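You operate a simulated robot arm through the tools that you are given. There is no shell and no other tool.

You are at the controls of a simulated two-armed robot. One attempt, no reset.

TASK
Pick up the motor that says "Y57" from the matching bench with one hand, pass it to the other hand and put it on the shelf two of the supply rack. Set down upright: motor.

The check looks at the end state, three seconds after you hand in, the way a careful person would. Anything else that was tipped, shoved, dropped, spilled or broken makes it a failure.

THE ROBOT
Two 7-joint arms with two-finger parallel grippers on one trunk, on a base that moves. Base frame: it is fixed to the floor where the robot stands at the start and does not move with it; the origin is under the middle of the robot, x ahead of it, y to its left, z up. Units: mm, degrees, N and s.
The left shoulder is at the start at [71, 156, 1005], the right one opposite. Each reaches about 1231 mm from its shoulder. Places, roughly: shelf two of the supply rack [800, -1000, 500]. Payload 3.91 kg a hand.
Tool frame (each hand has its own): the origin (TCP) lies between the finger pads and is the grasp point; the fingertips stand 30 mm ahead of it; z points along the fingers, y is the line along which they close. The gripper opens to 110 mm. The fingers are 20 mm wide and 10 mm thick; the gripper's body (48 by 112 mm) begins 55 mm behind the TCP.
Orientation is that of the tool frame in the base frame, as a unit quaternion [w, x, y, z]. With the fingers straight down and closing along the base's y, the tool's x points along the base's -x, its y along +y and its z along -z.

THE INTERFACE
- The arms move only by the tool step_arm. It takes "left_increments", "right_increments" or both (then of equal length, played together; a hand with none holds still); each is a list of rows, each a list of 7 numbers: the shift along the base's x, y, z in units of 20 mm (1.0 is 20 mm), then the turn, a rotation vector about the base's x, y, z in units of 4 degrees (1.0 is 4 degrees), then the finger opening in cm, from 0 to 11. In form: [[dx, dy, dz, rx, ry, rz, fingers], ...]. A call has 1 to 20 rows; each row shifts and turns the commanded pose from where the row before left it. A call with a number of a shift or a turn outside -1 to 1 is refused whole. Rows are played at 5 a second. More than 50 mm and 8.6 degrees between two rows, or a gripper value outside its range, and nothing of the call is played. A pose out of reach is approached as far as the arm can. The call stops where the force on the tool passes 40 N (or 10 N more than at its start, if that is more) or the arm is blocked; 0.2 s more then pass. Each finger travels about 108 mm/s and halts on what it meets, pressing with about 39 N; the grip force reading is that of the motor and also rises with nothing between the fingers. The clock runs only during rows and for 0.2 s after the last one: add rows that do not move to give the fingers time. It gives the time, the measured TCP pose, the force on the tool (base axes), the opening and the grip force at its end, in the units of the frame above (readings bear some noise), with the torque about the TCP (base axes, N m) and any sound that the robot's microphone picked up, and new pictures: "show" is both (left out), scene, wrist or none (wrist: the cameras of the hands that moved).
- Cameras (640 x 400 px; columns grow to the right, rows downward): "scene" is now at [134.7, -10.5, 1238.6]; the picture's right is [-0.17, -0.99, 0.00], its down [-0.48, 0.08, -0.87] and it looks along [0.86, -0.14, -0.49] (base axes); focal length 249 px, centre (320, 200). "left" rides on the left gripper at [72, -17, -103] in its tool frame; the picture's right is [0.23, 0.97, 0.00], its down [-0.76, 0.18, -0.62] and it looks along [-0.61, 0.14, 0.78] (tool axes); focal length 222 px, centre (320, 200). "right" rides on the right gripper at [72, 17, -103] in its tool frame; the picture's right is [-0.23, 0.97, 0.00], its down [-0.76, -0.18, -0.62] and it looks along [-0.61, -0.14, 0.78] (tool axes); focal length 222 px, centre (320, 200).
- slide_trunk(by): slides the trunk up (or, below 0, down) by that many mm; the arms and the scene camera ride with it, the base frame stays. It gives what a move gives, with no picture.
- steer(legs): drives the robot by 1 to 6 legs, each [ahead, left, turn to the left] in mm, mm and degrees, along the robot's own axes; the way and the turn of a leg run together, so that a leg with both is an arc; at most 1500 mm and 180 degrees a leg. The arms and the cameras ride along, it lands a little off, and it stops where it bumps. It gives what a move gives, and a new picture of the scene camera.
- pan_tilt(pan, tilt): turns the head with the scene camera to pan (to the left, within 86 degrees either way) and tilt (down, from -29 to 69), counted from straight ahead of the robot. It gives what a move gives, and a new picture of the scene camera.
- pixel_to_xyz(camera, pixels): for up to 12 pixels [column, row] of the newest picture of that camera ("zoom" is the newest enlarged one), the place [x, y, z] in the base frame of the surface seen there, good to about 2 mm, but the place of the scene camera against the robot may be out by one fixed shift of up to 12 mm in any direction. No time passes.
- enlarge(camera, box): a new picture of the part [left, top, right, bottom] of that camera's present view, enlarged. No time passes.
- finish_job(): hands the job in; it is judged then, once.

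Unless the task says otherwise, let go and move clear before handing in.

The tools are called as a command line: name --argument value ..., lists and objects as JSON in quotes. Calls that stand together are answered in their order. step_arm: Moves the arms, as the interface text tells. Its arguments: {"type":"object","properties":{"left_increments":{"type":"array","items":{"type":"array","items":{"type":"number"}}},"right_increments":{"type":"array","items":{"type":"array","items":{"type":"number"}}},"show":{"type":"string","enum":["both","scene","wrist","none"]}},"required":[]} The other tools are called the same way: slide_trunk (by) moves the trunk up or down; steer (legs) drives the base; pan_tilt (pan, tilt) turns the head that bears the scene camera; pixel_to_xyz (camera, pixels) gives the place of the surface under pixels of a picture; enlarge (camera, box) takes an enlarged picture of a part of a camera's view; finish_job () hands the job in.

At the start:

```text
t: 0.0
left_tool_pos: [760.0, 294.2, 1095.3]
left_ee_rot: [0.0, 0.0, 1.0, -0.001]
left_ft_force: [0.1, -0.2, 0.5]
left_wrist_torque: [0.0, 0.04, 0.02]
left_grip_width: 110.0
left_grasp_force: 0.0
right_tool_pos: [588.7, -251.6, 1057.7]
right_ee_rot: [0.0, 0.0, 1.0, 0.0]
right_ft_force: [0.5, 0.7, 0.1]
right_wrist_torque: [-0.02, -0.02, -0.01]
right_grip_width: 110.0
right_grasp_force: 0.1
trunk travel left (down, up): [-450.0, 490.0]
robot x, y, heading: [0.3, 0.2, -0.0]
head pan, tilt (commanded): [-9.6, 29.2]
```

scene: 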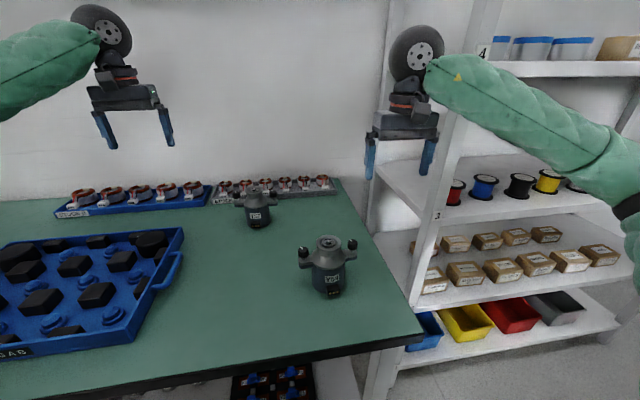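
right: 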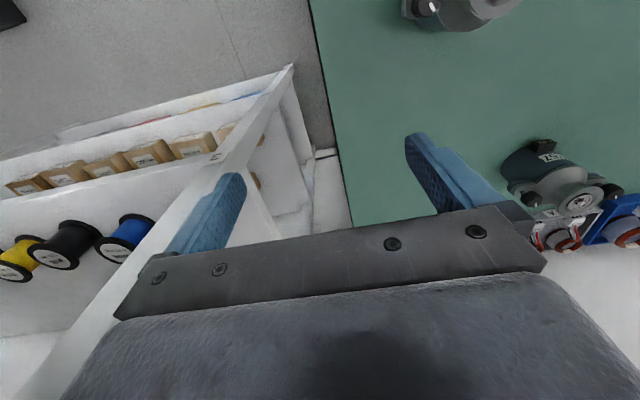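
left: 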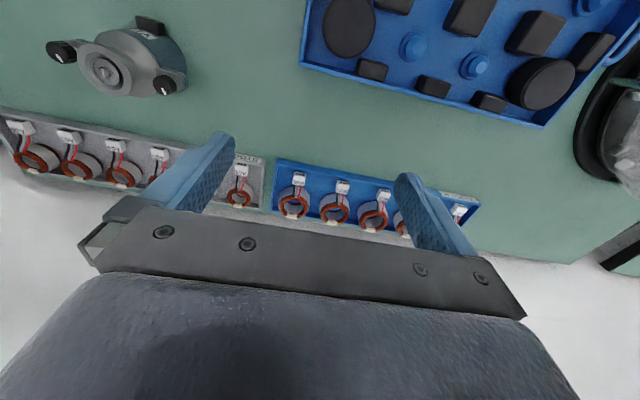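

The scene picture shows two motors on the bench, one around (328, 265) and another around (257, 207). I'll enlarge both to read the labels, and take a look at the rack.

enlarge --camera "scene" --box '[220, 170, 380, 310]'

pixel_to_xyz --camera "scene" --pixels '[[328, 243], [329, 280], [303, 252], [352, 244], [328, 296], [257, 190], [258, 215], [350, 330], [300, 300], [470, 290], [480, 160], [420, 260]]'

```text
2.86 times, centred on (300, 240) of scene
```

zoom: 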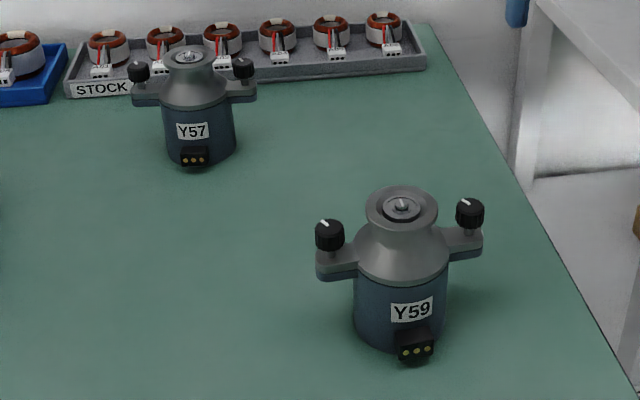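

```text
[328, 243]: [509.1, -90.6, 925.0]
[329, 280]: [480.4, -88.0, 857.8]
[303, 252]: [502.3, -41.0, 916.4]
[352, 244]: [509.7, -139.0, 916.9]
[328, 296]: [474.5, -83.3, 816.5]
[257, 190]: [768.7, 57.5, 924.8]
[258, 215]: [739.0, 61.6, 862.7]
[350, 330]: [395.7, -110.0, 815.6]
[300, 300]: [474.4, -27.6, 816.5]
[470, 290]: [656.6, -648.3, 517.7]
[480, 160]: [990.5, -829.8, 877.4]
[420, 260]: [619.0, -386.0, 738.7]
```

Y57 is the far motor, at about (257, 207) in the scene, near [768, 57]; the near one at (328, 265) is Y59 and must stay untouched. I'll turn the head to the rack to find shelf two and a free place on it.

pan_tilt --pan -50 --tilt 29

```text
t: 1.1
left_tool_pos: [759.7, 295.1, 1095.8]
left_ee_rot: [0.0, 0.0, 1.0, 0.0]
left_ft_force: [0.4, 0.0, 0.3]
left_wrist_torque: [0.04, -0.01, -0.02]
left_grip_width: 110.2
left_grasp_force: 0.0
right_tool_pos: [588.3, -253.2, 1056.0]
right_ee_rot: [0.0, 0.0, 1.0, -0.001]
right_ft_force: [-0.8, 0.3, -0.2]
right_wrist_torque: [-0.01, -0.01, 0.0]
right_grip_width: 110.1
right_grasp_force: 0.0
trunk travel left (down, up): [-450.0, 490.0]
robot x, y, heading: [3.1, 1.7, 0.0]
head pan, tilt (commanded): [-50.0, 29.0]
```

scene: 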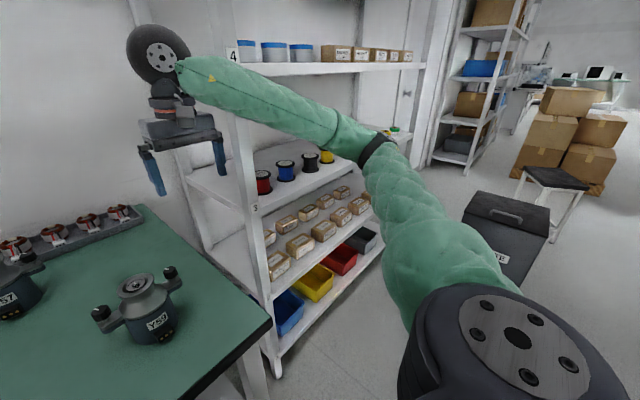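

The rack shows shelves with labels at about (234, 55) and (254, 208); the arm hides part of it. I'll enlarge the rack to read the labels and find the free space.

enlarge --camera "scene" --box '[200, 120, 420, 370]'

pixel_to_xyz --camera "scene" --pixels '[[254, 208], [278, 286], [340, 255], [262, 225], [230, 205], [300, 225], [330, 230], [290, 300], [240, 250], [280, 330], [300, 180], [360, 205]]'

```text
1.60 times, centred on (310, 245) of scene
```

zoom: 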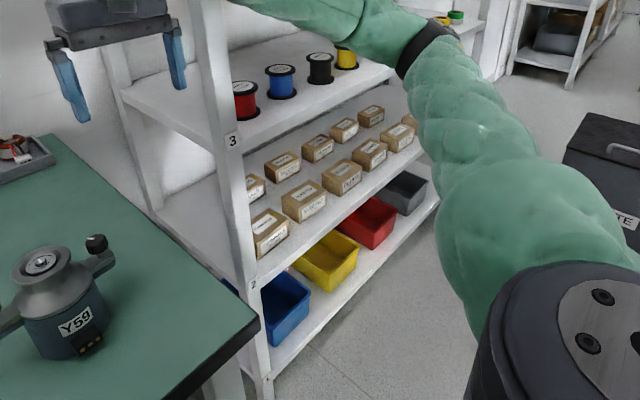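

```text
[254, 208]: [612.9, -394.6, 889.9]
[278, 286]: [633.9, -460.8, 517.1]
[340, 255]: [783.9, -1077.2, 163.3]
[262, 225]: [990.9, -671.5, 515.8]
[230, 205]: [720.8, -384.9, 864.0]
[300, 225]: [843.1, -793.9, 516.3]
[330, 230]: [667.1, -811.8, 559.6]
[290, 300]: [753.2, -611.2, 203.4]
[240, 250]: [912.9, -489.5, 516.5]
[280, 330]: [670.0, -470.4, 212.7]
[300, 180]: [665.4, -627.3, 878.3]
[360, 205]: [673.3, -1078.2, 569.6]
```

Shelf two's surface is at about z 516 and shelf three's at 878, with boxes on shelf two. Now I'll look at motor Y57 closely through the left wrist camera (around (120, 60)) and measure it.

enlarge --camera "left" --box '[0, 0, 260, 200]'

pixel_to_xyz --camera "left" --pixels '[[105, 68], [60, 50], [163, 87], [85, 50], [128, 90], [150, 22], [152, 50], [143, 33], [175, 60], [100, 125], [140, 150], [200, 100]]'

pan_tilt --pan 5 --tilt 40

```text
2.00 times, centred on (130, 100) of left
```

zoom: 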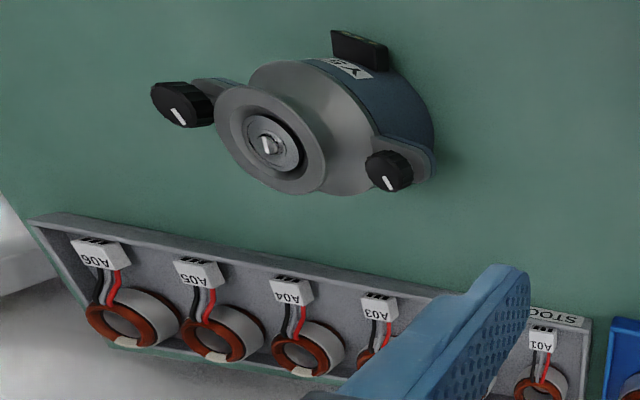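

```text
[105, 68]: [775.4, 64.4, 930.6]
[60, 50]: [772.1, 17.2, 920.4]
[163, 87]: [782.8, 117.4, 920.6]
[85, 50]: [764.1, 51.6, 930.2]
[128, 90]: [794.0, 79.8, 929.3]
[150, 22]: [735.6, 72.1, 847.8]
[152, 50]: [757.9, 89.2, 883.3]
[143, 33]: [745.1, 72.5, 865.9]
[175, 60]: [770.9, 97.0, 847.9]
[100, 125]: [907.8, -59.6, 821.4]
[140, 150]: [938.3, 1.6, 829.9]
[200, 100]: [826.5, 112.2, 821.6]
```

```text
t: 2.3
left_tool_pos: [760.6, 293.9, 1095.8]
left_ee_rot: [0.0, -0.001, 1.0, -0.001]
left_ft_force: [0.3, -0.1, -0.4]
left_wrist_torque: [-0.03, 0.0, 0.0]
left_grip_width: 110.1
left_grasp_force: 0.1
right_tool_pos: [588.6, -253.1, 1057.7]
right_ee_rot: [0.0, 0.001, 1.0, 0.0]
right_ft_force: [0.0, 0.4, 0.8]
right_wrist_torque: [0.01, 0.0, 0.0]
right_grip_width: 110.2
right_grasp_force: 0.0
trunk travel left (down, up): [-450.0, 490.0]
robot x, y, heading: [-1.9, -3.5, -0.0]
head pan, tilt (commanded): [5.0, 40.0]
```

scene: 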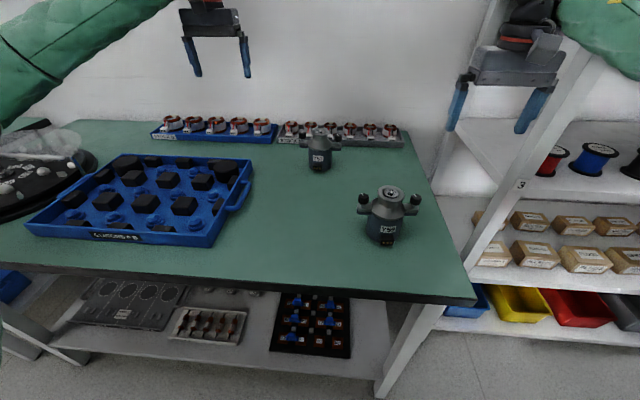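

The left wrist camera puts the bench top at z≈821.5, motor top at 930, knobs at (772,17) and (783,117), so the motor axis is near (777, 67) and yawed about −6°. I'll enlarge the motor in the scene view to get its profile.

enlarge --camera "scene" --box '[280, 110, 360, 180]'

```text
5.71 times, centred on (320, 145) of scene
```

zoom: 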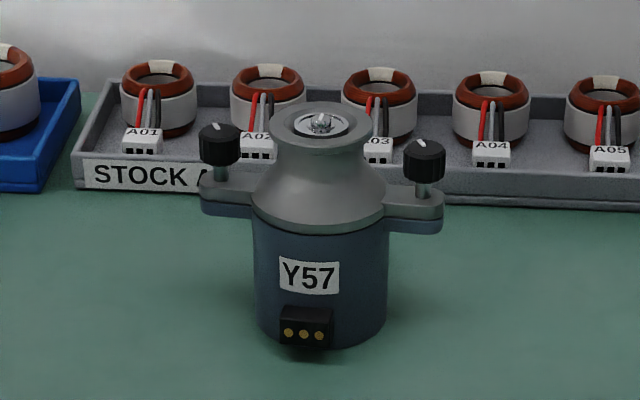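

pixel_to_xyz --camera "zoom" --pixels '[[320, 124], [320, 145], [320, 170], [320, 200], [320, 222], [320, 240], [345, 320], [256, 250], [386, 250], [258, 325], [384, 325], [306, 330]]'

pixel_to_xyz --camera "zoom" --pixels '[[205, 180], [205, 205], [440, 200], [440, 225], [228, 130], [425, 145], [278, 115], [368, 125], [285, 170], [362, 170], [320, 102], [320, 350]]'

```text
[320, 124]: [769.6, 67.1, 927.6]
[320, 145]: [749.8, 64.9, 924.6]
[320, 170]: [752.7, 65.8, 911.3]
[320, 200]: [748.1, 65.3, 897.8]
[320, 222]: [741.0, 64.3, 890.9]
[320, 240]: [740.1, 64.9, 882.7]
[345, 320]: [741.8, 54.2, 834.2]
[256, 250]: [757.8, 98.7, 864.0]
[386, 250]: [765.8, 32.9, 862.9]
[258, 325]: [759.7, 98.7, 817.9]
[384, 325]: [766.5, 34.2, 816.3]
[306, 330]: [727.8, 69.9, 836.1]
```

```text
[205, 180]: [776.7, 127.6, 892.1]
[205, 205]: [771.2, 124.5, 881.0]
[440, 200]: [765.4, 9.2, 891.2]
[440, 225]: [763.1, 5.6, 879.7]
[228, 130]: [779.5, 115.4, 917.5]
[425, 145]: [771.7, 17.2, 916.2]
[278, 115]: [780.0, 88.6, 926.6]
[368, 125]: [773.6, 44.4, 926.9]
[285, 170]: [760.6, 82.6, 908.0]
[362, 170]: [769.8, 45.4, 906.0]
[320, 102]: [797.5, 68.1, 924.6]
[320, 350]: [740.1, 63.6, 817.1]
```

The motor is a 68 mm cylinder about 66 mm tall, with ears at 63–75 mm height, a cone above, and the connector at the front bottom. Before picking I want to see the rest of shelf two to choose the free spot, so I'll pan further right.

pan_tilt --pan -72 --tilt 25

pan_tilt --pan -38 --tilt 38

```text
t: 3.8
left_tool_pos: [760.0, 293.7, 1096.6]
left_ee_rot: [0.001, 0.0, 1.0, 0.0]
left_ft_force: [0.4, 0.4, -0.4]
left_wrist_torque: [0.03, 0.03, 0.0]
left_grip_width: 109.8
left_grasp_force: 0.0
right_tool_pos: [589.0, -253.2, 1056.7]
right_ee_rot: [0.0, 0.0, 1.0, 0.0]
right_ft_force: [-0.2, -0.4, -0.1]
right_wrist_torque: [0.0, -0.01, 0.01]
right_grip_width: 109.9
right_grasp_force: 0.1
trunk travel left (down, up): [-450.0, 490.0]
robot x, y, heading: [2.9, 1.6, -0.1]
head pan, tilt (commanded): [-72.0, 25.0]
```

scene: 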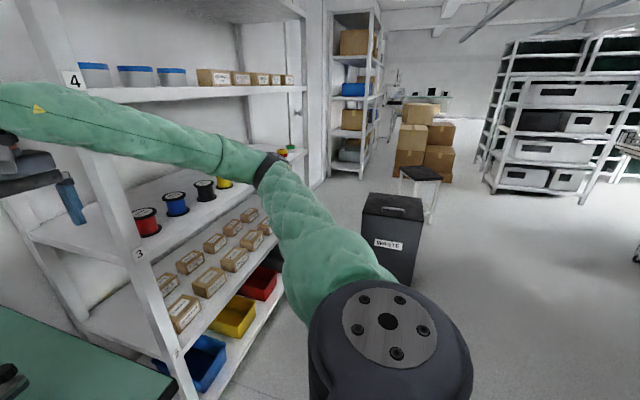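

```text
t: 4.8
left_tool_pos: [761.0, 294.0, 1095.1]
left_ee_rot: [0.0, -0.001, 1.0, 0.0]
left_ft_force: [0.9, -0.1, -0.9]
left_wrist_torque: [-0.01, -0.04, -0.01]
left_grip_width: 109.9
left_grasp_force: 0.1
right_tool_pos: [588.2, -253.2, 1056.3]
right_ee_rot: [0.001, 0.0, 1.0, 0.0]
right_ft_force: [0.4, 0.5, 0.4]
right_wrist_torque: [0.03, 0.02, 0.02]
right_grip_width: 110.1
right_grasp_force: 0.2
trunk travel left (down, up): [-450.0, 490.0]
robot x, y, heading: [-0.2, 0.3, 0.0]
head pan, tilt (commanded): [-38.0, 38.0]
```

scene: 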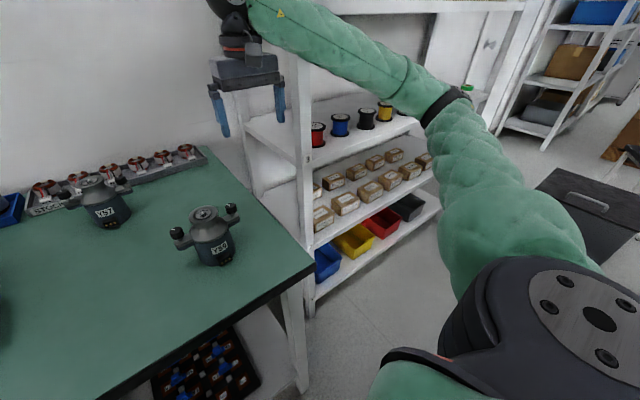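

The rack's right part stays hidden behind the right arm, so I'll look again later from closer. First, the pick: I'll move the left hand over Y57 (≈[777, 67]) at its present height while turning its fingers so that they close front-to-back, between the two ears.

step_arm --left_increments '[[0.04, -0.55, 0, 0, 0, 1, 11], [0.04, -0.55, 0, 0, 0, 1, 11], [0.04, -0.55, 0, 0, 0, 1, 11], [0.04, -0.55, 0, 0, 0, 1, 11], [0.04, -0.55, 0, 0, 0, 1, 11], [0.04, -0.55, 0, 0, 0, 1, 11], [0.04, -0.55, 0, 0, 0, 1, 11], [0.04, -0.55, 0, 0, 0, 1, 11], [0.04, -0.55, 0, 0, 0, 1, 11], [0.04, -0.55, 0, 0, 0, 1, 11], [0.04, -0.55, 0, 0, 0, 1, 11], [0.04, -0.55, 0, 0, 0, 1, 11], [0.04, -0.55, 0, 0, 0, 1, 11], [0.04, -0.55, 0, 0, 0, 1, 11], [0.04, -0.55, 0, 0, 0, 1, 11], [0.04, -0.55, 0, 0, 0, 1, 11], [0.04, -0.55, 0, 0, 0, 1, 11], [0.04, -0.55, 0, 0, 0, 1, 11], [0.04, -0.55, 0, 0, 0, 1, 11], [0.04, -0.55, 0, 0, 0, 1, 11]]' --show "wrist"

pan_tilt --pan 0 --tilt 28

```text
t: 9.0
left_tool_pos: [778.5, 72.4, 1095.0]
left_ee_rot: [0.001, -0.642, 0.766, 0.001]
left_ft_force: [-0.4, 0.2, -0.1]
left_wrist_torque: [-0.01, -0.03, 0.02]
left_grip_width: 110.1
left_grasp_force: 0.1
right_tool_pos: [589.4, -253.7, 1056.1]
right_ee_rot: [0.0, 0.0, 1.0, 0.0]
right_ft_force: [0.0, 0.2, -0.8]
right_wrist_torque: [-0.01, 0.0, 0.01]
right_grip_width: 109.7
right_grasp_force: 0.0
trunk travel left (down, up): [-450.0, 490.0]
robot x, y, heading: [-2.7, 0.3, 0.2]
head pan, tilt (commanded): [-38.0, 38.0]
```

left: 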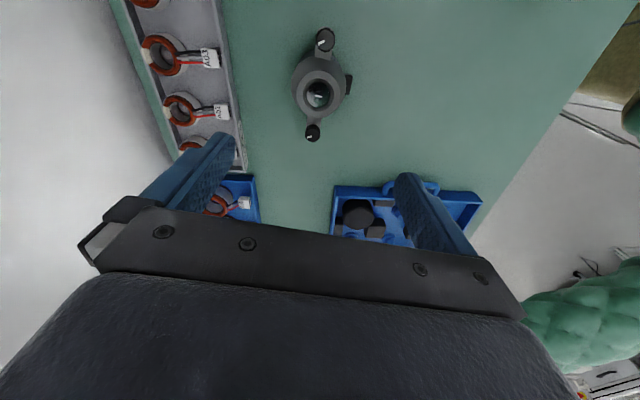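

```text
t: 10.1
left_tool_pos: [777.9, 73.2, 1095.5]
left_ee_rot: [0.0, -0.643, 0.766, 0.0]
left_ft_force: [0.3, 0.3, -0.8]
left_wrist_torque: [0.03, 0.01, 0.02]
left_grip_width: 109.9
left_grasp_force: 0.1
right_tool_pos: [588.4, -253.8, 1056.4]
right_ee_rot: [-0.001, 0.0, 1.0, 0.0]
right_ft_force: [0.0, -0.1, -0.7]
right_wrist_torque: [0.02, 0.03, -0.02]
right_grip_width: 110.0
right_grasp_force: 0.0
trunk travel left (down, up): [-450.0, 490.0]
robot x, y, heading: [3.2, 2.3, 0.1]
head pan, tilt (commanded): [0.0, 28.0]
```

scene: 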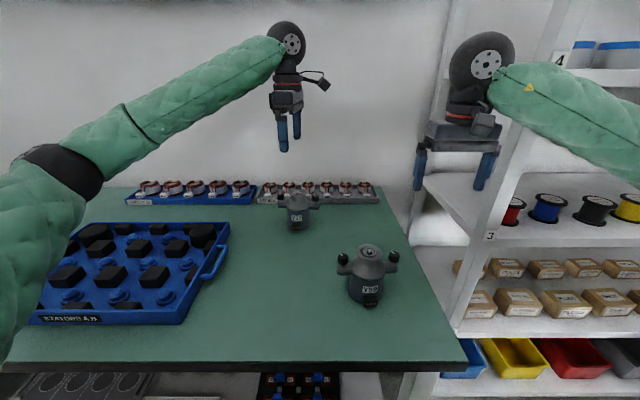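

The left hand is over the motor turned by 80°, camera view shows Y57 at about (318, 93), knobs at (325, 38) and (312, 133). I'll measure it precisely from this camera.

enlarge --camera "left" --box '[260, 10, 390, 150]'

pixel_to_xyz --camera "left" --pixels '[[325, 38], [312, 132], [318, 94], [306, 95], [332, 93], [317, 107], [319, 82], [348, 85], [296, 90], [260, 90], [390, 90], [338, 72]]'

```text
2.86 times, centred on (325, 80) of left
```

zoom: 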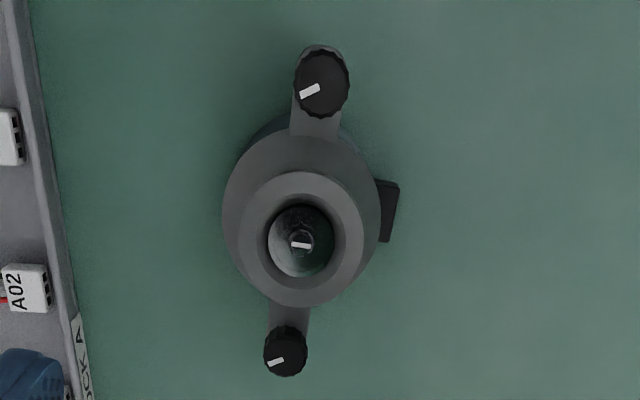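

```text
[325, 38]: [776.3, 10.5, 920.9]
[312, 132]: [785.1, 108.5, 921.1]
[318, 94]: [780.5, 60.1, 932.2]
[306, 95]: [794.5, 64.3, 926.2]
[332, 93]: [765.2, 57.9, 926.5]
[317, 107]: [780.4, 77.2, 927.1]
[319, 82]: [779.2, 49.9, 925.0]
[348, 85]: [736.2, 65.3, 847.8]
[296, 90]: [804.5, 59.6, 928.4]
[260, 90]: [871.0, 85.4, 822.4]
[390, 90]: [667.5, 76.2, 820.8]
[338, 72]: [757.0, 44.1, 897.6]
```

The two wrist views put the motor axis at about (778–781, 60–67), yaw ≈ −5.5°. I'll lower to z≈1000 above it with the small correction and measure again from closer.

step_arm --left_increments '[[0.05, -0.2, -0.9, 0, 0, 0.3, 11], [0, -0.2, -0.95, 0, 0, 0.3, 11], [0, -0.1, -0.95, 0, 0, 0.3, 11], [0, 0, -0.95, 0, 0, 0.2, 11], [0, 0, -0.95, 0, 0, 0, 11], [0, 0, 0, 0, 0, 0, 11]]' --show "both"

```text
t: 11.4
left_tool_pos: [777.9, 64.1, 1001.1]
left_ee_rot: [0.0, -0.671, 0.741, 0.001]
left_ft_force: [0.3, 0.6, 1.0]
left_wrist_torque: [-0.05, 0.0, -0.03]
left_grip_width: 110.1
left_grasp_force: 0.0
right_tool_pos: [588.1, -253.1, 1056.1]
right_ee_rot: [-0.001, 0.0, 1.0, 0.0]
right_ft_force: [0.6, -0.3, -0.5]
right_wrist_torque: [-0.02, -0.03, 0.0]
right_grip_width: 109.7
right_grasp_force: 0.0
trunk travel left (down, up): [-450.0, 490.0]
robot x, y, heading: [0.8, 1.8, -0.2]
head pan, tilt (commanded): [0.0, 28.0]
```

scene: 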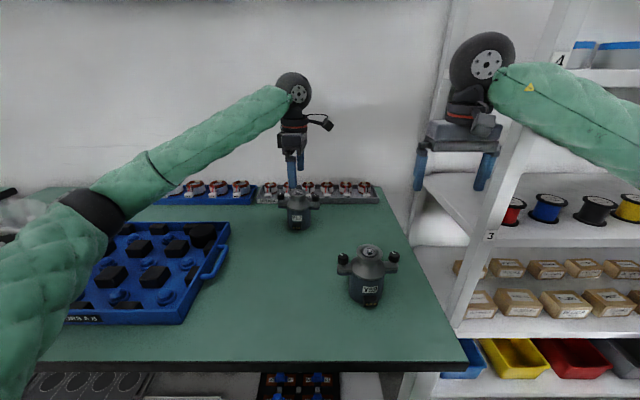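
left: 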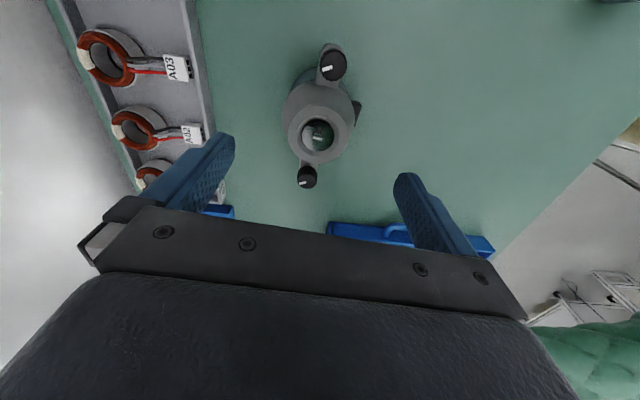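

The hand is now at z≈1001 and the motor shows at (317, 135) between the fingers. Measuring again from this closer view.

enlarge --camera "left" --box '[240, 30, 400, 200]'

pixel_to_xyz --camera "left" --pixels '[[333, 66], [307, 177], [316, 135], [333, 137], [300, 135], [285, 110], [355, 115], [358, 108], [250, 150], [390, 150], [200, 100], [320, 85]]'

pixel_to_xyz --camera "scene" --pixels '[[30, 300], [60, 260], [100, 215], [150, 180], [20, 340], [88, 210]]'

```text
2.35 times, centred on (320, 115) of left
```

zoom: 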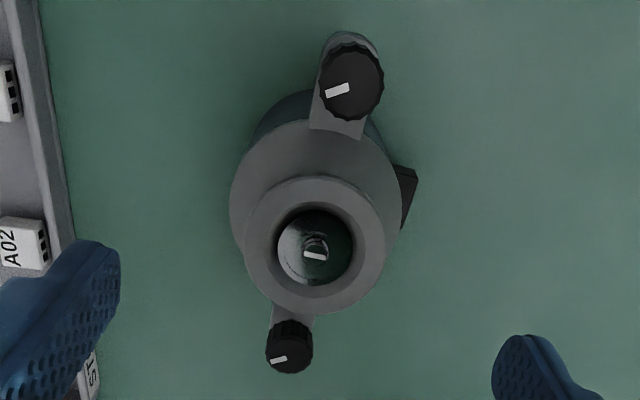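

```text
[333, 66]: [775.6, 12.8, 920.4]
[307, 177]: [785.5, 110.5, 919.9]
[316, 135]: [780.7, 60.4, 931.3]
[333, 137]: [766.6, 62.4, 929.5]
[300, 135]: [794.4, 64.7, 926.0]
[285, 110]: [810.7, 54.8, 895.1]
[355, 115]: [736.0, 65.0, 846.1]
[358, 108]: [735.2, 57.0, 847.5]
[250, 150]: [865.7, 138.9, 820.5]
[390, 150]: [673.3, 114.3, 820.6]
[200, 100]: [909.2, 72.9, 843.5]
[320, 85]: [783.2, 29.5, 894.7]
```

```text
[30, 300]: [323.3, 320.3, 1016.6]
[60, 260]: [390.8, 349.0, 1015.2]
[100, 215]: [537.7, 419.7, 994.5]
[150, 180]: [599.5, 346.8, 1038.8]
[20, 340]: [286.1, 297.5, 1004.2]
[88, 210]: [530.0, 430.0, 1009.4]
```

The motor axis is confirmed near (780, 62), yaw ≈ −5.7°. The left elbow now hangs at about z≈1000 near the blue tray, so I'll check the tray's height before descending.

pixel_to_xyz --camera "scene" --pixels '[[150, 265], [110, 270], [203, 230], [75, 318], [185, 320], [225, 225], [130, 228], [120, 297], [210, 265], [20, 205], [160, 300], [95, 298]]'

```text
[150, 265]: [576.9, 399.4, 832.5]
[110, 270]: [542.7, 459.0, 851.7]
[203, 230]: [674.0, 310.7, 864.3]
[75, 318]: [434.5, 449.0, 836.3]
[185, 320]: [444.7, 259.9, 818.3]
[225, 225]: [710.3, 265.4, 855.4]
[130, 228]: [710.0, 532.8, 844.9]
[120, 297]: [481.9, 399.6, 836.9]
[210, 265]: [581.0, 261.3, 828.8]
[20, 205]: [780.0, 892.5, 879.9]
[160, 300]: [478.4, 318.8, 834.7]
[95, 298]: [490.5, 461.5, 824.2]
```

Tray contents reach about z 870, and the elbow would sink close to that on descent. I'll raise the trunk 250 mm so the elbow stays high, then lower the hand from there.

slide_trunk --by 250

pan_tilt --pan 0 --tilt 40

```text
t: 14.0
left_tool_pos: [778.7, 63.1, 1250.0]
left_ee_rot: [0.0, -0.672, 0.741, 0.0]
left_ft_force: [-0.6, 0.4, 1.3]
left_wrist_torque: [-0.03, 0.0, 0.01]
left_grip_width: 109.8
left_grasp_force: 0.1
right_tool_pos: [589.7, -253.5, 1306.6]
right_ee_rot: [-0.001, 0.0, 1.0, 0.0]
right_ft_force: [0.7, 0.6, -0.4]
right_wrist_torque: [0.01, -0.03, -0.02]
right_grip_width: 110.3
right_grasp_force: 0.1
trunk travel left (down, up): [-700.0, 240.0]
robot x, y, heading: [-2.2, -2.3, -0.2]
head pan, tilt (commanded): [0.0, 28.0]
```

```text
t: 14.8
left_tool_pos: [780.3, 62.8, 1251.4]
left_ee_rot: [0.0, -0.671, 0.741, 0.0]
left_ft_force: [0.2, 0.5, -0.2]
left_wrist_torque: [0.02, 0.0, 0.01]
left_grip_width: 110.1
left_grasp_force: 0.0
right_tool_pos: [589.8, -252.5, 1306.5]
right_ee_rot: [-0.001, 0.0, 1.0, 0.0]
right_ft_force: [0.0, 0.3, 0.9]
right_wrist_torque: [0.01, 0.0, -0.02]
right_grip_width: 109.7
right_grasp_force: 0.1
trunk travel left (down, up): [-700.0, 240.0]
robot x, y, heading: [3.7, -0.9, 0.1]
head pan, tilt (commanded): [0.0, 40.0]
```

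scene: 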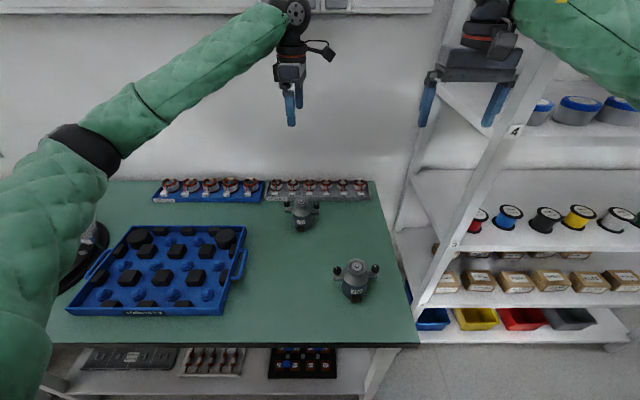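

The elbow is now well above the tray. I'll lower the left hand from z≈1250 to about 970, straight above the motor.

step_arm --left_increments '[[0, 0, -1, 0, 0, 0, 11], [0, 0, -1, 0, 0, 0, 11], [0, 0, -1, 0, 0, 0, 11], [0, 0, -1, 0, 0, 0, 11], [0, 0, -1, 0, 0, 0, 11], [0, 0, -1, 0, 0, 0, 11], [0, 0, -1, 0, 0, 0, 11], [0, 0, -1, 0, 0, 0, 11], [0, 0, -1, 0, 0, 0, 11], [0, 0, -1, 0, 0, 0, 11], [0, 0, -1, 0, 0, 0, 11], [0, 0, -1, 0, 0, 0, 11], [0, 0, -1, 0, 0, 0, 11], [0, 0, -1, 0, 0, 0, 11], [0, 0, 0, 0, 0, 0, 11]]' --show "both"

```text
t: 18.0
left_tool_pos: [779.3, 62.5, 971.7]
left_ee_rot: [0.0, -0.672, 0.741, 0.001]
left_ft_force: [0.5, -0.2, -0.3]
left_wrist_torque: [0.0, 0.03, -0.01]
left_grip_width: 110.1
left_grasp_force: 0.0
right_tool_pos: [587.3, -252.0, 1306.8]
right_ee_rot: [0.0, -0.001, 1.0, 0.0]
right_ft_force: [-0.9, 0.1, -0.4]
right_wrist_torque: [0.05, -0.01, 0.0]
right_grip_width: 110.0
right_grasp_force: 0.0
trunk travel left (down, up): [-700.0, 240.0]
robot x, y, heading: [-0.3, -3.9, -0.1]
head pan, tilt (commanded): [0.0, 40.0]
```

scene: 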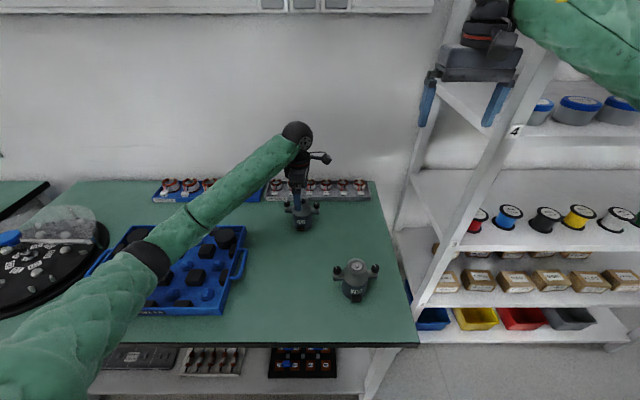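
left: 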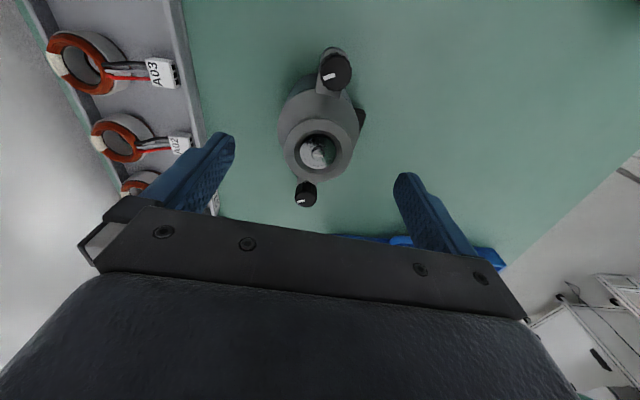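

Hand at z≈972, motor at (318, 150). I'll re-measure its axis and the elbow's height before the last part of the descent.

pixel_to_xyz --camera "left" --pixels '[[335, 73], [306, 194], [317, 151], [333, 155], [301, 153], [318, 133]]'

pixel_to_xyz --camera "scene" --pixels '[[150, 260], [120, 285], [180, 230], [145, 275], [230, 200]]'

enlarge --camera "scene" --box '[250, 110, 360, 240]'

```text
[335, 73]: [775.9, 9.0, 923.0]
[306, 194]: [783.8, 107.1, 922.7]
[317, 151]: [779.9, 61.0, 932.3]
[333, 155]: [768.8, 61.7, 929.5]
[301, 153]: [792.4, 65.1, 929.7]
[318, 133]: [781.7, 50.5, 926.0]
```

```text
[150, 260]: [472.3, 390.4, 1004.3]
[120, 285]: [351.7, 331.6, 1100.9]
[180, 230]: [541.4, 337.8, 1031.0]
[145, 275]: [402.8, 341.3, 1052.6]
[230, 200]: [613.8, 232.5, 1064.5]
```

```text
3.08 times, centred on (305, 175) of scene
```

zoom: 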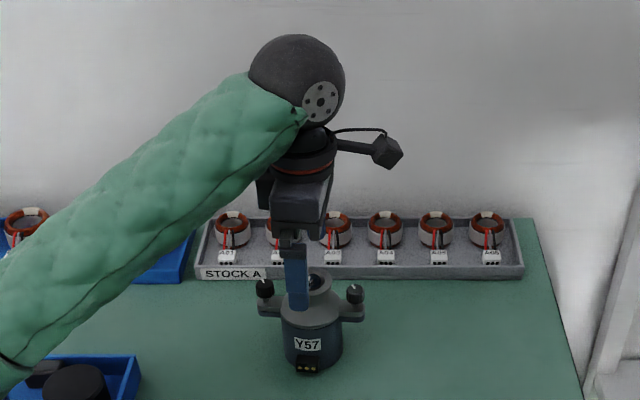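

In the enlarged view the front finger seems to sit a bit left of the motor's axis, so I'll check the finger and the motor with the same scene camera.

pixel_to_xyz --camera "zoom" --pixels '[[297, 260], [289, 285], [307, 285], [298, 300], [318, 277], [265, 290], [355, 293], [330, 275], [310, 345], [283, 340], [343, 340], [298, 230]]'

```text
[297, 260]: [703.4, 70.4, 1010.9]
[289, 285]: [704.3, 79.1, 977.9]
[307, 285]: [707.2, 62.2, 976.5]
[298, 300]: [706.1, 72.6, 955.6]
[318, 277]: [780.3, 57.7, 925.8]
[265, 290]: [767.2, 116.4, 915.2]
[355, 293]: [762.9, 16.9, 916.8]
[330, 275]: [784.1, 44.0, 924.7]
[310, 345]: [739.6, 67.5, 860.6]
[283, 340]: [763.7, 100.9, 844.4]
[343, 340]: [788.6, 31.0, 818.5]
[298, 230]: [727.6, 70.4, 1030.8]
```

Finger centre (y≈68–70 at the front) and motor axis agree within a few mm with the −6° yaw. I'll descend to TCP z≈886, which puts the fingertips above the connector and the palm clear of the shaft.

step_arm --left_increments '[[0, 0, -0.8, 0, 0, 0, 11], [0, 0, -0.9, 0, 0, 0, 11], [0, 0, -0.9, 0, 0, 0, 11], [0, 0, -0.9, 0, 0, 0, 11], [0, 0, -0.78, 0, 0, 0, 11], [0, 0, 0, 0, 0, 0, 11]]' --show "both"

enlarge --camera "scene" --box '[250, 130, 360, 260]'

```text
t: 19.6
left_tool_pos: [799.9, 68.9, 918.4]
left_ee_rot: [0.022, -0.672, 0.741, -0.004]
left_ft_force: [-2.4, 0.6, 0.0]
left_wrist_torque: [-0.01, -0.15, 0.01]
left_grip_width: 109.8
left_grasp_force: 0.2
right_tool_pos: [588.7, -264.1, 1311.1]
right_ee_rot: [0.003, 0.008, 1.0, 0.004]
right_ft_force: [0.1, -0.9, -0.1]
right_wrist_torque: [0.06, 0.02, 0.02]
right_grip_width: 110.0
right_grasp_force: 0.1
trunk travel left (down, up): [-700.0, 240.0]
robot x, y, heading: [13.6, 9.7, -0.5]
head pan, tilt (commanded): [0.0, 40.0]
stopped in row 6 (left hand): the arm was blocked; the commanded pose is now the measured one
```

scene: 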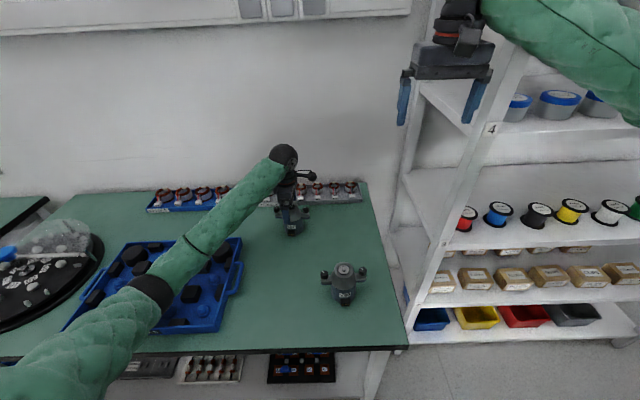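
left: 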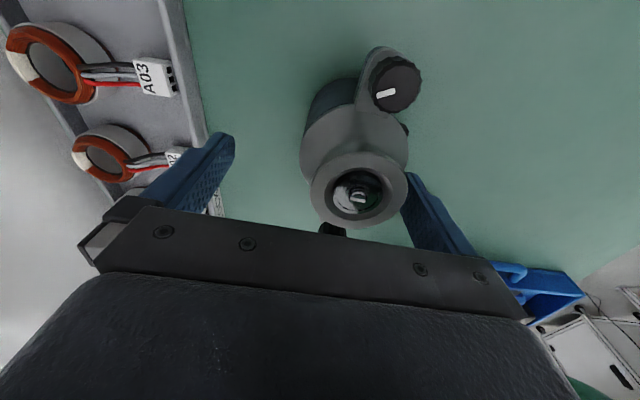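

```text
3.08 times, centred on (305, 195) of scene
```

zoom: 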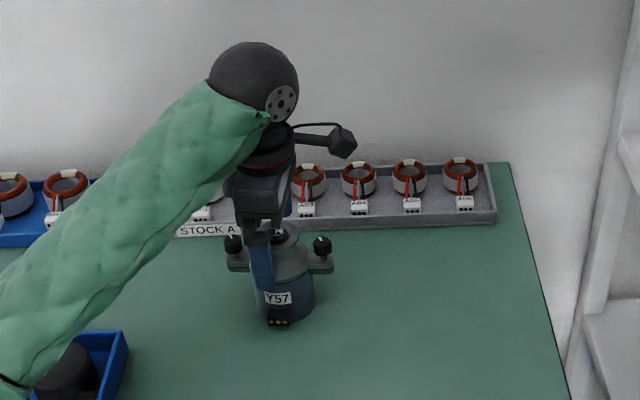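

The move stopped with the arm blocked at z≈918 while the tool force stays near zero and the whole robot shifted slightly, so some other part of the left arm or body touched something. I'll check the arm's height along its length and the surroundings before moving on.

pixel_to_xyz --camera "scene" --pixels '[[155, 290], [175, 265], [120, 320], [80, 345], [150, 305], [165, 300], [200, 235], [135, 255], [110, 335], [60, 345], [30, 390], [130, 350]]'

enlarge --camera "scene" --box '[0, 200, 320, 400]'

```text
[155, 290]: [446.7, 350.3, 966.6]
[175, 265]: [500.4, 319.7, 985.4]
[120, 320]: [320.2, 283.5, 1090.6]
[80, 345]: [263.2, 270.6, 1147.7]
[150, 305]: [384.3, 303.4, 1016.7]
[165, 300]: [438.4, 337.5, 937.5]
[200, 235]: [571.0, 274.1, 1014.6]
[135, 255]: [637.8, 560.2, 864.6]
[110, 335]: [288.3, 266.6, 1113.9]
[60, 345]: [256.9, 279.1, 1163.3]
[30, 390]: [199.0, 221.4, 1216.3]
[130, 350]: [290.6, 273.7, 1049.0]
```

```text
2.00 times, centred on (160, 300) of scene
```

zoom: 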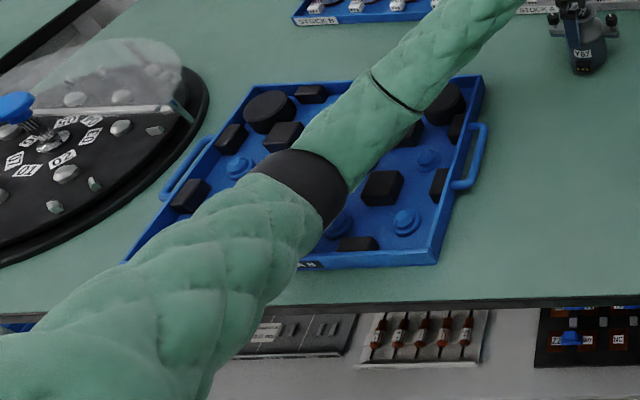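

The elbow (black band near (155, 290)) has sunk to about z 940 and is resting at the tray's front edge; that is the block. I'll raise the left hand straight up to free it, then take a better base position with the arm more stretched.

step_arm --left_increments '[[0, 0, 0.5, 0, 0, 0, 11], [0, 0, 0.8, 0, 0, 0, 11], [0, 0, 1, 0, 0, 0, 11], [0, 0, 1, 0, 0, 0, 11]]' --show "both"

```text
t: 20.6
left_tool_pos: [793.1, 86.9, 965.8]
left_ee_rot: [0.01, -0.675, 0.738, -0.007]
left_ft_force: [-0.1, -0.7, 0.4]
left_wrist_torque: [0.07, -0.02, 0.01]
left_grip_width: 110.0
left_grasp_force: 0.0
right_tool_pos: [594.4, -234.9, 1305.8]
right_ee_rot: [-0.002, 0.002, 1.0, -0.004]
right_ft_force: [-0.9, -0.7, -0.5]
right_wrist_torque: [0.05, -0.04, -0.01]
right_grip_width: 109.9
right_grasp_force: 0.0
trunk travel left (down, up): [-700.0, 240.0]
robot x, y, heading: [9.9, 12.6, 0.1]
head pan, tilt (commanded): [0.0, 40.0]
```

scene: 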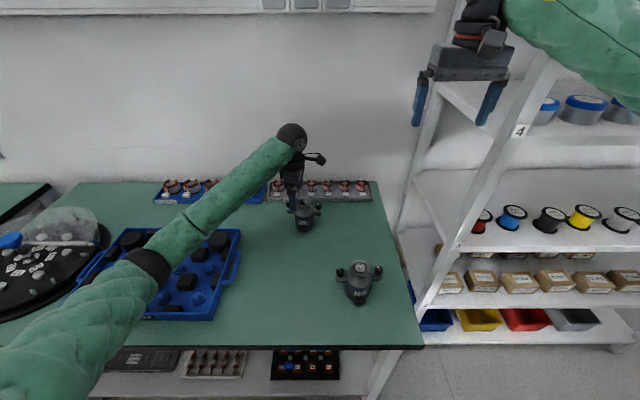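
left: 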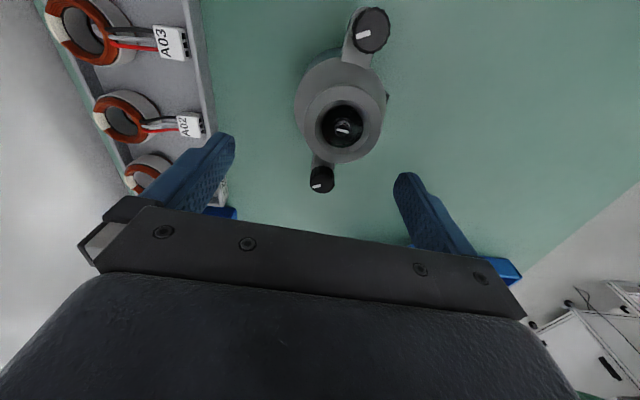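

The robot is free again but has shifted about 10 mm, and the tray may have been nudged. I'll raise the hand well clear and then check the tray carefully.

step_arm --left_increments '[[0, 0, 1, 0, 0, 0, 11], [0, 0, 1, 0, 0, 0, 11], [0, 0, 1, 0, 0, 0, 11], [0, 0, 1, 0, 0, 0, 11], [0, 0, 1, 0, 0, 0, 11], [0, 0, 1, 0, 0, 0, 11], [0, 0, 1, 0, 0, 0, 11], [0, 0, 1, 0, 0, 0, 11], [0, 0, 1, 0, 0, 0, 11], [0, 0, 1, 0, 0, 0, 11], [0, 0, 1, 0, 0, 0, 11], [0, 0, 1, 0, 0, 0, 11], [0, 0, 1, 0, 0, 0, 11], [0, 0, 1, 0, 0, 0, 11], [0, 0, 0, 0, 0, 0, 11]]' --show "both"

```text
t: 23.8
left_tool_pos: [797.3, 93.8, 1245.6]
left_ee_rot: [0.007, -0.674, 0.738, -0.008]
left_ft_force: [-0.1, 1.0, 0.3]
left_wrist_torque: [-0.02, 0.0, 0.0]
left_grip_width: 109.7
left_grasp_force: 0.0
right_tool_pos: [600.1, -228.5, 1307.4]
right_ee_rot: [-0.002, 0.003, 1.0, -0.007]
right_ft_force: [0.6, -0.2, -0.4]
right_wrist_torque: [0.04, 0.02, 0.02]
right_grip_width: 110.1
right_grasp_force: 0.0
trunk travel left (down, up): [-700.0, 240.0]
robot x, y, heading: [7.0, 12.3, -0.0]
head pan, tilt (commanded): [0.0, 40.0]
```

scene: 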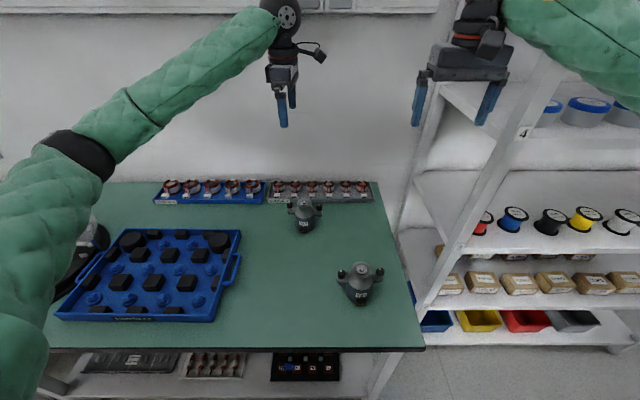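
left: 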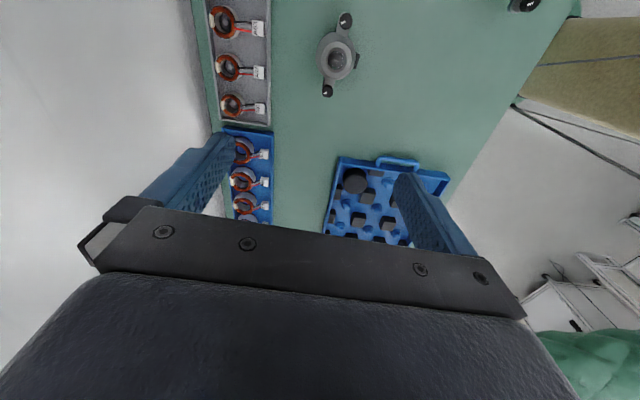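

The tray now appears slightly further left in the picture (front-right corner (213, 320) against (225, 315) before). I'll measure the tray corners and some static references to see whether it really moved.

enlarge --camera "scene" --box '[40, 210, 260, 350]'

pixel_to_xyz --camera "scene" --pixels '[[343, 274], [379, 271], [360, 265], [304, 203], [213, 321], [215, 323], [55, 317], [241, 230], [418, 345], [237, 265], [217, 241], [131, 241]]'

```text
2.86 times, centred on (150, 280) of scene
```

zoom: 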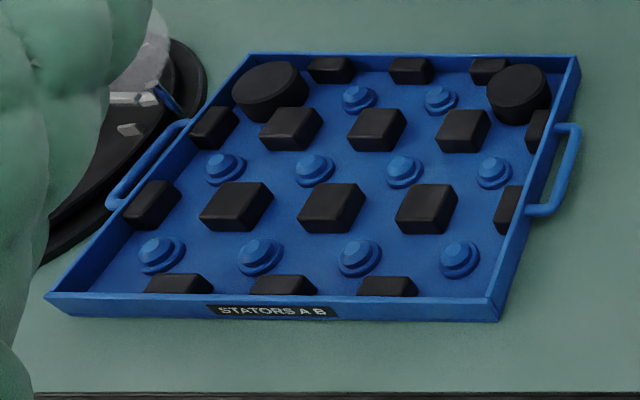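

```text
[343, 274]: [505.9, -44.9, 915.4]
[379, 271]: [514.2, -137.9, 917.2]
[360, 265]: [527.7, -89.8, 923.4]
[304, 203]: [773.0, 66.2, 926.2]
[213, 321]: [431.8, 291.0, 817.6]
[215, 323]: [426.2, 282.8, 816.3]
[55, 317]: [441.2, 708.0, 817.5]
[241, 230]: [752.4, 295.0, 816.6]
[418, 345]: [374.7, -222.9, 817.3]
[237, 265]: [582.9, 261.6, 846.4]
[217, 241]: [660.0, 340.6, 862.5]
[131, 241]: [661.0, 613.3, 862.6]
```

Static references (Y59's knobs) agree with the first readings, but the tray's block and corner read about 14 mm nearer and 30 mm further left than before, so the elbow did nudge the tray. I'll measure the tray outline precisely now.

pixel_to_xyz --camera "zoom" --pixels '[[495, 315], [490, 300], [60, 303], [280, 312], [503, 290], [522, 230], [568, 90], [574, 68], [250, 55], [570, 57], [488, 299], [518, 85]]'

pixel_to_xyz --camera "zoom" --pixels '[[272, 80], [335, 200], [427, 200], [237, 198], [460, 255], [375, 122], [400, 55], [100, 202], [555, 130], [60, 255], [45, 296], [540, 210]]'

```text
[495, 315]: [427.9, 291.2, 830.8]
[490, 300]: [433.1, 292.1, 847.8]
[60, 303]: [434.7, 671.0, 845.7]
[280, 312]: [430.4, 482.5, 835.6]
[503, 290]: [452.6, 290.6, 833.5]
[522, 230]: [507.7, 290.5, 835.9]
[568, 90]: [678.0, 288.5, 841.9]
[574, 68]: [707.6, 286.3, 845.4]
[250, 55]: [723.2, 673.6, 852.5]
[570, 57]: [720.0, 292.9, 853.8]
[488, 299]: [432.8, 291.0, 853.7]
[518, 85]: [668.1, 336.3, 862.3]
```

```text
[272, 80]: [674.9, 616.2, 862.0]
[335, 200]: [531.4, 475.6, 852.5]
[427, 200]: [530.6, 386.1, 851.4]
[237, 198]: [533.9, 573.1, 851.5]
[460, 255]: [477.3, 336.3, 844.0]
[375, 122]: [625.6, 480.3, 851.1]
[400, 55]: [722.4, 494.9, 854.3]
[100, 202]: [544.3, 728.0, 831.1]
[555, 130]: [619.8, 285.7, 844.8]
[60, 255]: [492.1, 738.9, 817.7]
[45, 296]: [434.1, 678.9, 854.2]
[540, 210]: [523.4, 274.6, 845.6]
```

The tray (front-right corner now ≈(430, 291), earlier right rim ≈(710, 265)) was pushed about 26 mm to the left; nothing tipped. I want to restore it later, so I'll look at what is left of it now.

pan_tilt --pan 35 --tilt 40

```text
t: 24.8
left_tool_pos: [798.1, 92.3, 1246.0]
left_ee_rot: [0.009, -0.675, 0.738, -0.008]
left_ft_force: [0.3, -0.1, -0.6]
left_wrist_torque: [-0.01, -0.02, -0.02]
left_grip_width: 110.0
left_grasp_force: 0.0
right_tool_pos: [599.3, -228.7, 1308.9]
right_ee_rot: [-0.001, 0.001, 1.0, -0.006]
right_ft_force: [0.7, -0.2, -0.2]
right_wrist_torque: [0.0, 0.01, -0.04]
right_grip_width: 110.0
right_grasp_force: 0.0
trunk travel left (down, up): [-700.0, 240.0]
robot x, y, heading: [11.1, 7.0, -0.0]
head pan, tilt (commanded): [35.0, 40.0]
```

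scene: 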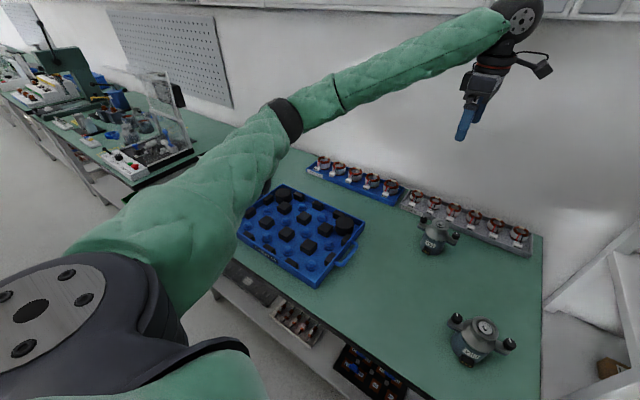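

The left arm hides the disc on the far left. I'll drive straight back 300 mm so the arms work more stretched (elbow high) and the view opens up.

steer --legs '[[-150, 0, 0], [-150, 0, 0]]'

pan_tilt --pan 20 --tilt 40

```text
t: 27.1
left_tool_pos: [499.1, 94.0, 1244.5]
left_ee_rot: [0.009, -0.675, 0.738, -0.007]
left_ft_force: [-0.3, 0.5, 0.9]
left_wrist_torque: [-0.02, -0.02, 0.01]
left_grip_width: 110.1
left_grasp_force: 0.0
right_tool_pos: [302.7, -229.2, 1306.5]
right_ee_rot: [-0.002, 0.002, 1.0, -0.006]
right_ft_force: [0.0, -0.3, 0.3]
right_wrist_torque: [0.02, 0.06, 0.0]
right_grip_width: 109.7
right_grasp_force: 0.1
trunk travel left (down, up): [-700.0, 240.0]
robot x, y, heading: [-285.5, 14.7, 0.2]
head pan, tilt (commanded): [35.0, 40.0]
```

scene: 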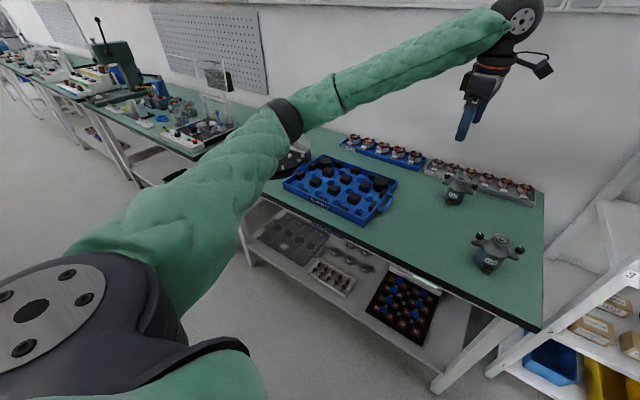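

```text
t: 27.9
left_tool_pos: [497.4, 93.6, 1246.3]
left_ee_rot: [0.009, -0.675, 0.738, -0.007]
left_ft_force: [-0.6, 0.1, 0.4]
left_wrist_torque: [0.0, -0.01, 0.03]
left_grip_width: 109.9
left_grasp_force: 0.1
right_tool_pos: [299.7, -228.6, 1308.1]
right_ee_rot: [0.0, 0.002, 1.0, -0.006]
right_ft_force: [0.6, 0.1, -0.2]
right_wrist_torque: [-0.04, 0.0, -0.03]
right_grip_width: 110.2
right_grasp_force: 0.0
trunk travel left (down, up): [-700.0, 240.0]
robot x, y, heading: [-291.2, 8.4, -0.2]
head pan, tilt (commanded): [20.0, 40.0]
```

scene: 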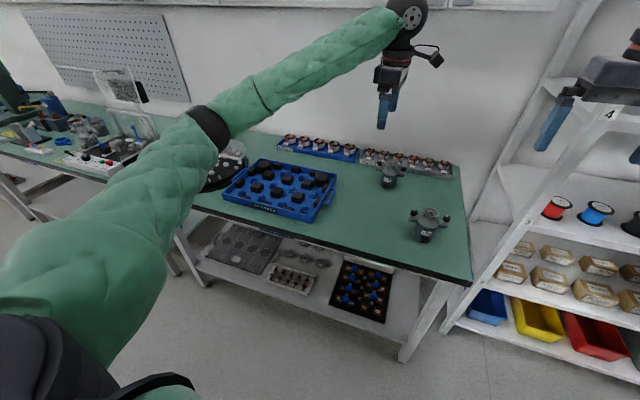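

The base is at x≈−290 now. I'll look at the tray and disc region near (240, 180).

enlarge --camera "scene" --box '[180, 130, 350, 240]'

```text
3.64 times, centred on (265, 185) of scene
```

zoom: 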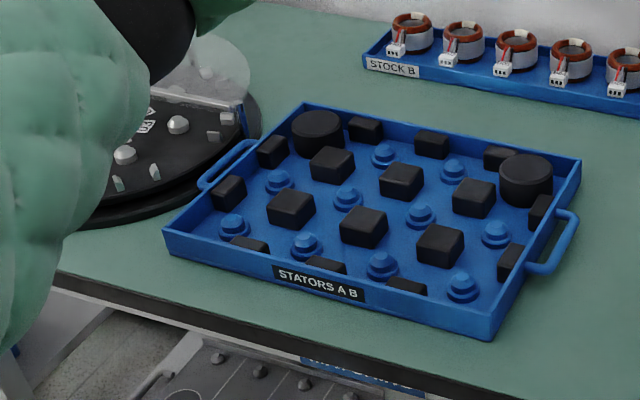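

The left handle of the tray is close to the black disc's edge near (215, 175) of the enlarged view. I'll measure both to see if they touch.

pixel_to_xyz --camera "zoom" --pixels '[[202, 185], [225, 160], [250, 145], [195, 195], [180, 205], [215, 150], [255, 110], [100, 220], [170, 232], [487, 335], [578, 163], [305, 105]]'

pixel_to_xyz --camera "zoom" --pixels '[[545, 270], [570, 225], [495, 325], [430, 318], [180, 250], [525, 170], [318, 125], [362, 65], [150, 205], [190, 180], [430, 205], [610, 110]]'

```text
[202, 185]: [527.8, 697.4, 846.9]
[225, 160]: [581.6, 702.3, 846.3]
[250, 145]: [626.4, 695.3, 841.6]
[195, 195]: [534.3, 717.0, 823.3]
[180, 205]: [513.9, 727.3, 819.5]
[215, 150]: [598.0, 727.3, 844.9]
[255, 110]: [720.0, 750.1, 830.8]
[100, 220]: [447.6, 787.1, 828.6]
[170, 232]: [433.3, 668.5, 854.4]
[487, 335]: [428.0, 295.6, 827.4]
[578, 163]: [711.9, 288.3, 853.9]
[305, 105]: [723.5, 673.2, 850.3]
```

```text
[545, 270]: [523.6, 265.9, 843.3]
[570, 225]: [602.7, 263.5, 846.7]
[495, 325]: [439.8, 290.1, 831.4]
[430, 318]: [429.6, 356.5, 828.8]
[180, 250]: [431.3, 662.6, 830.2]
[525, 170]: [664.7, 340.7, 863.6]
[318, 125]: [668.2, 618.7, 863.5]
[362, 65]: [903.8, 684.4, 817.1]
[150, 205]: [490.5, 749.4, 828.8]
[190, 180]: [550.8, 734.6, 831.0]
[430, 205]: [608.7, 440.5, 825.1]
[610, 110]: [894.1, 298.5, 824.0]
```

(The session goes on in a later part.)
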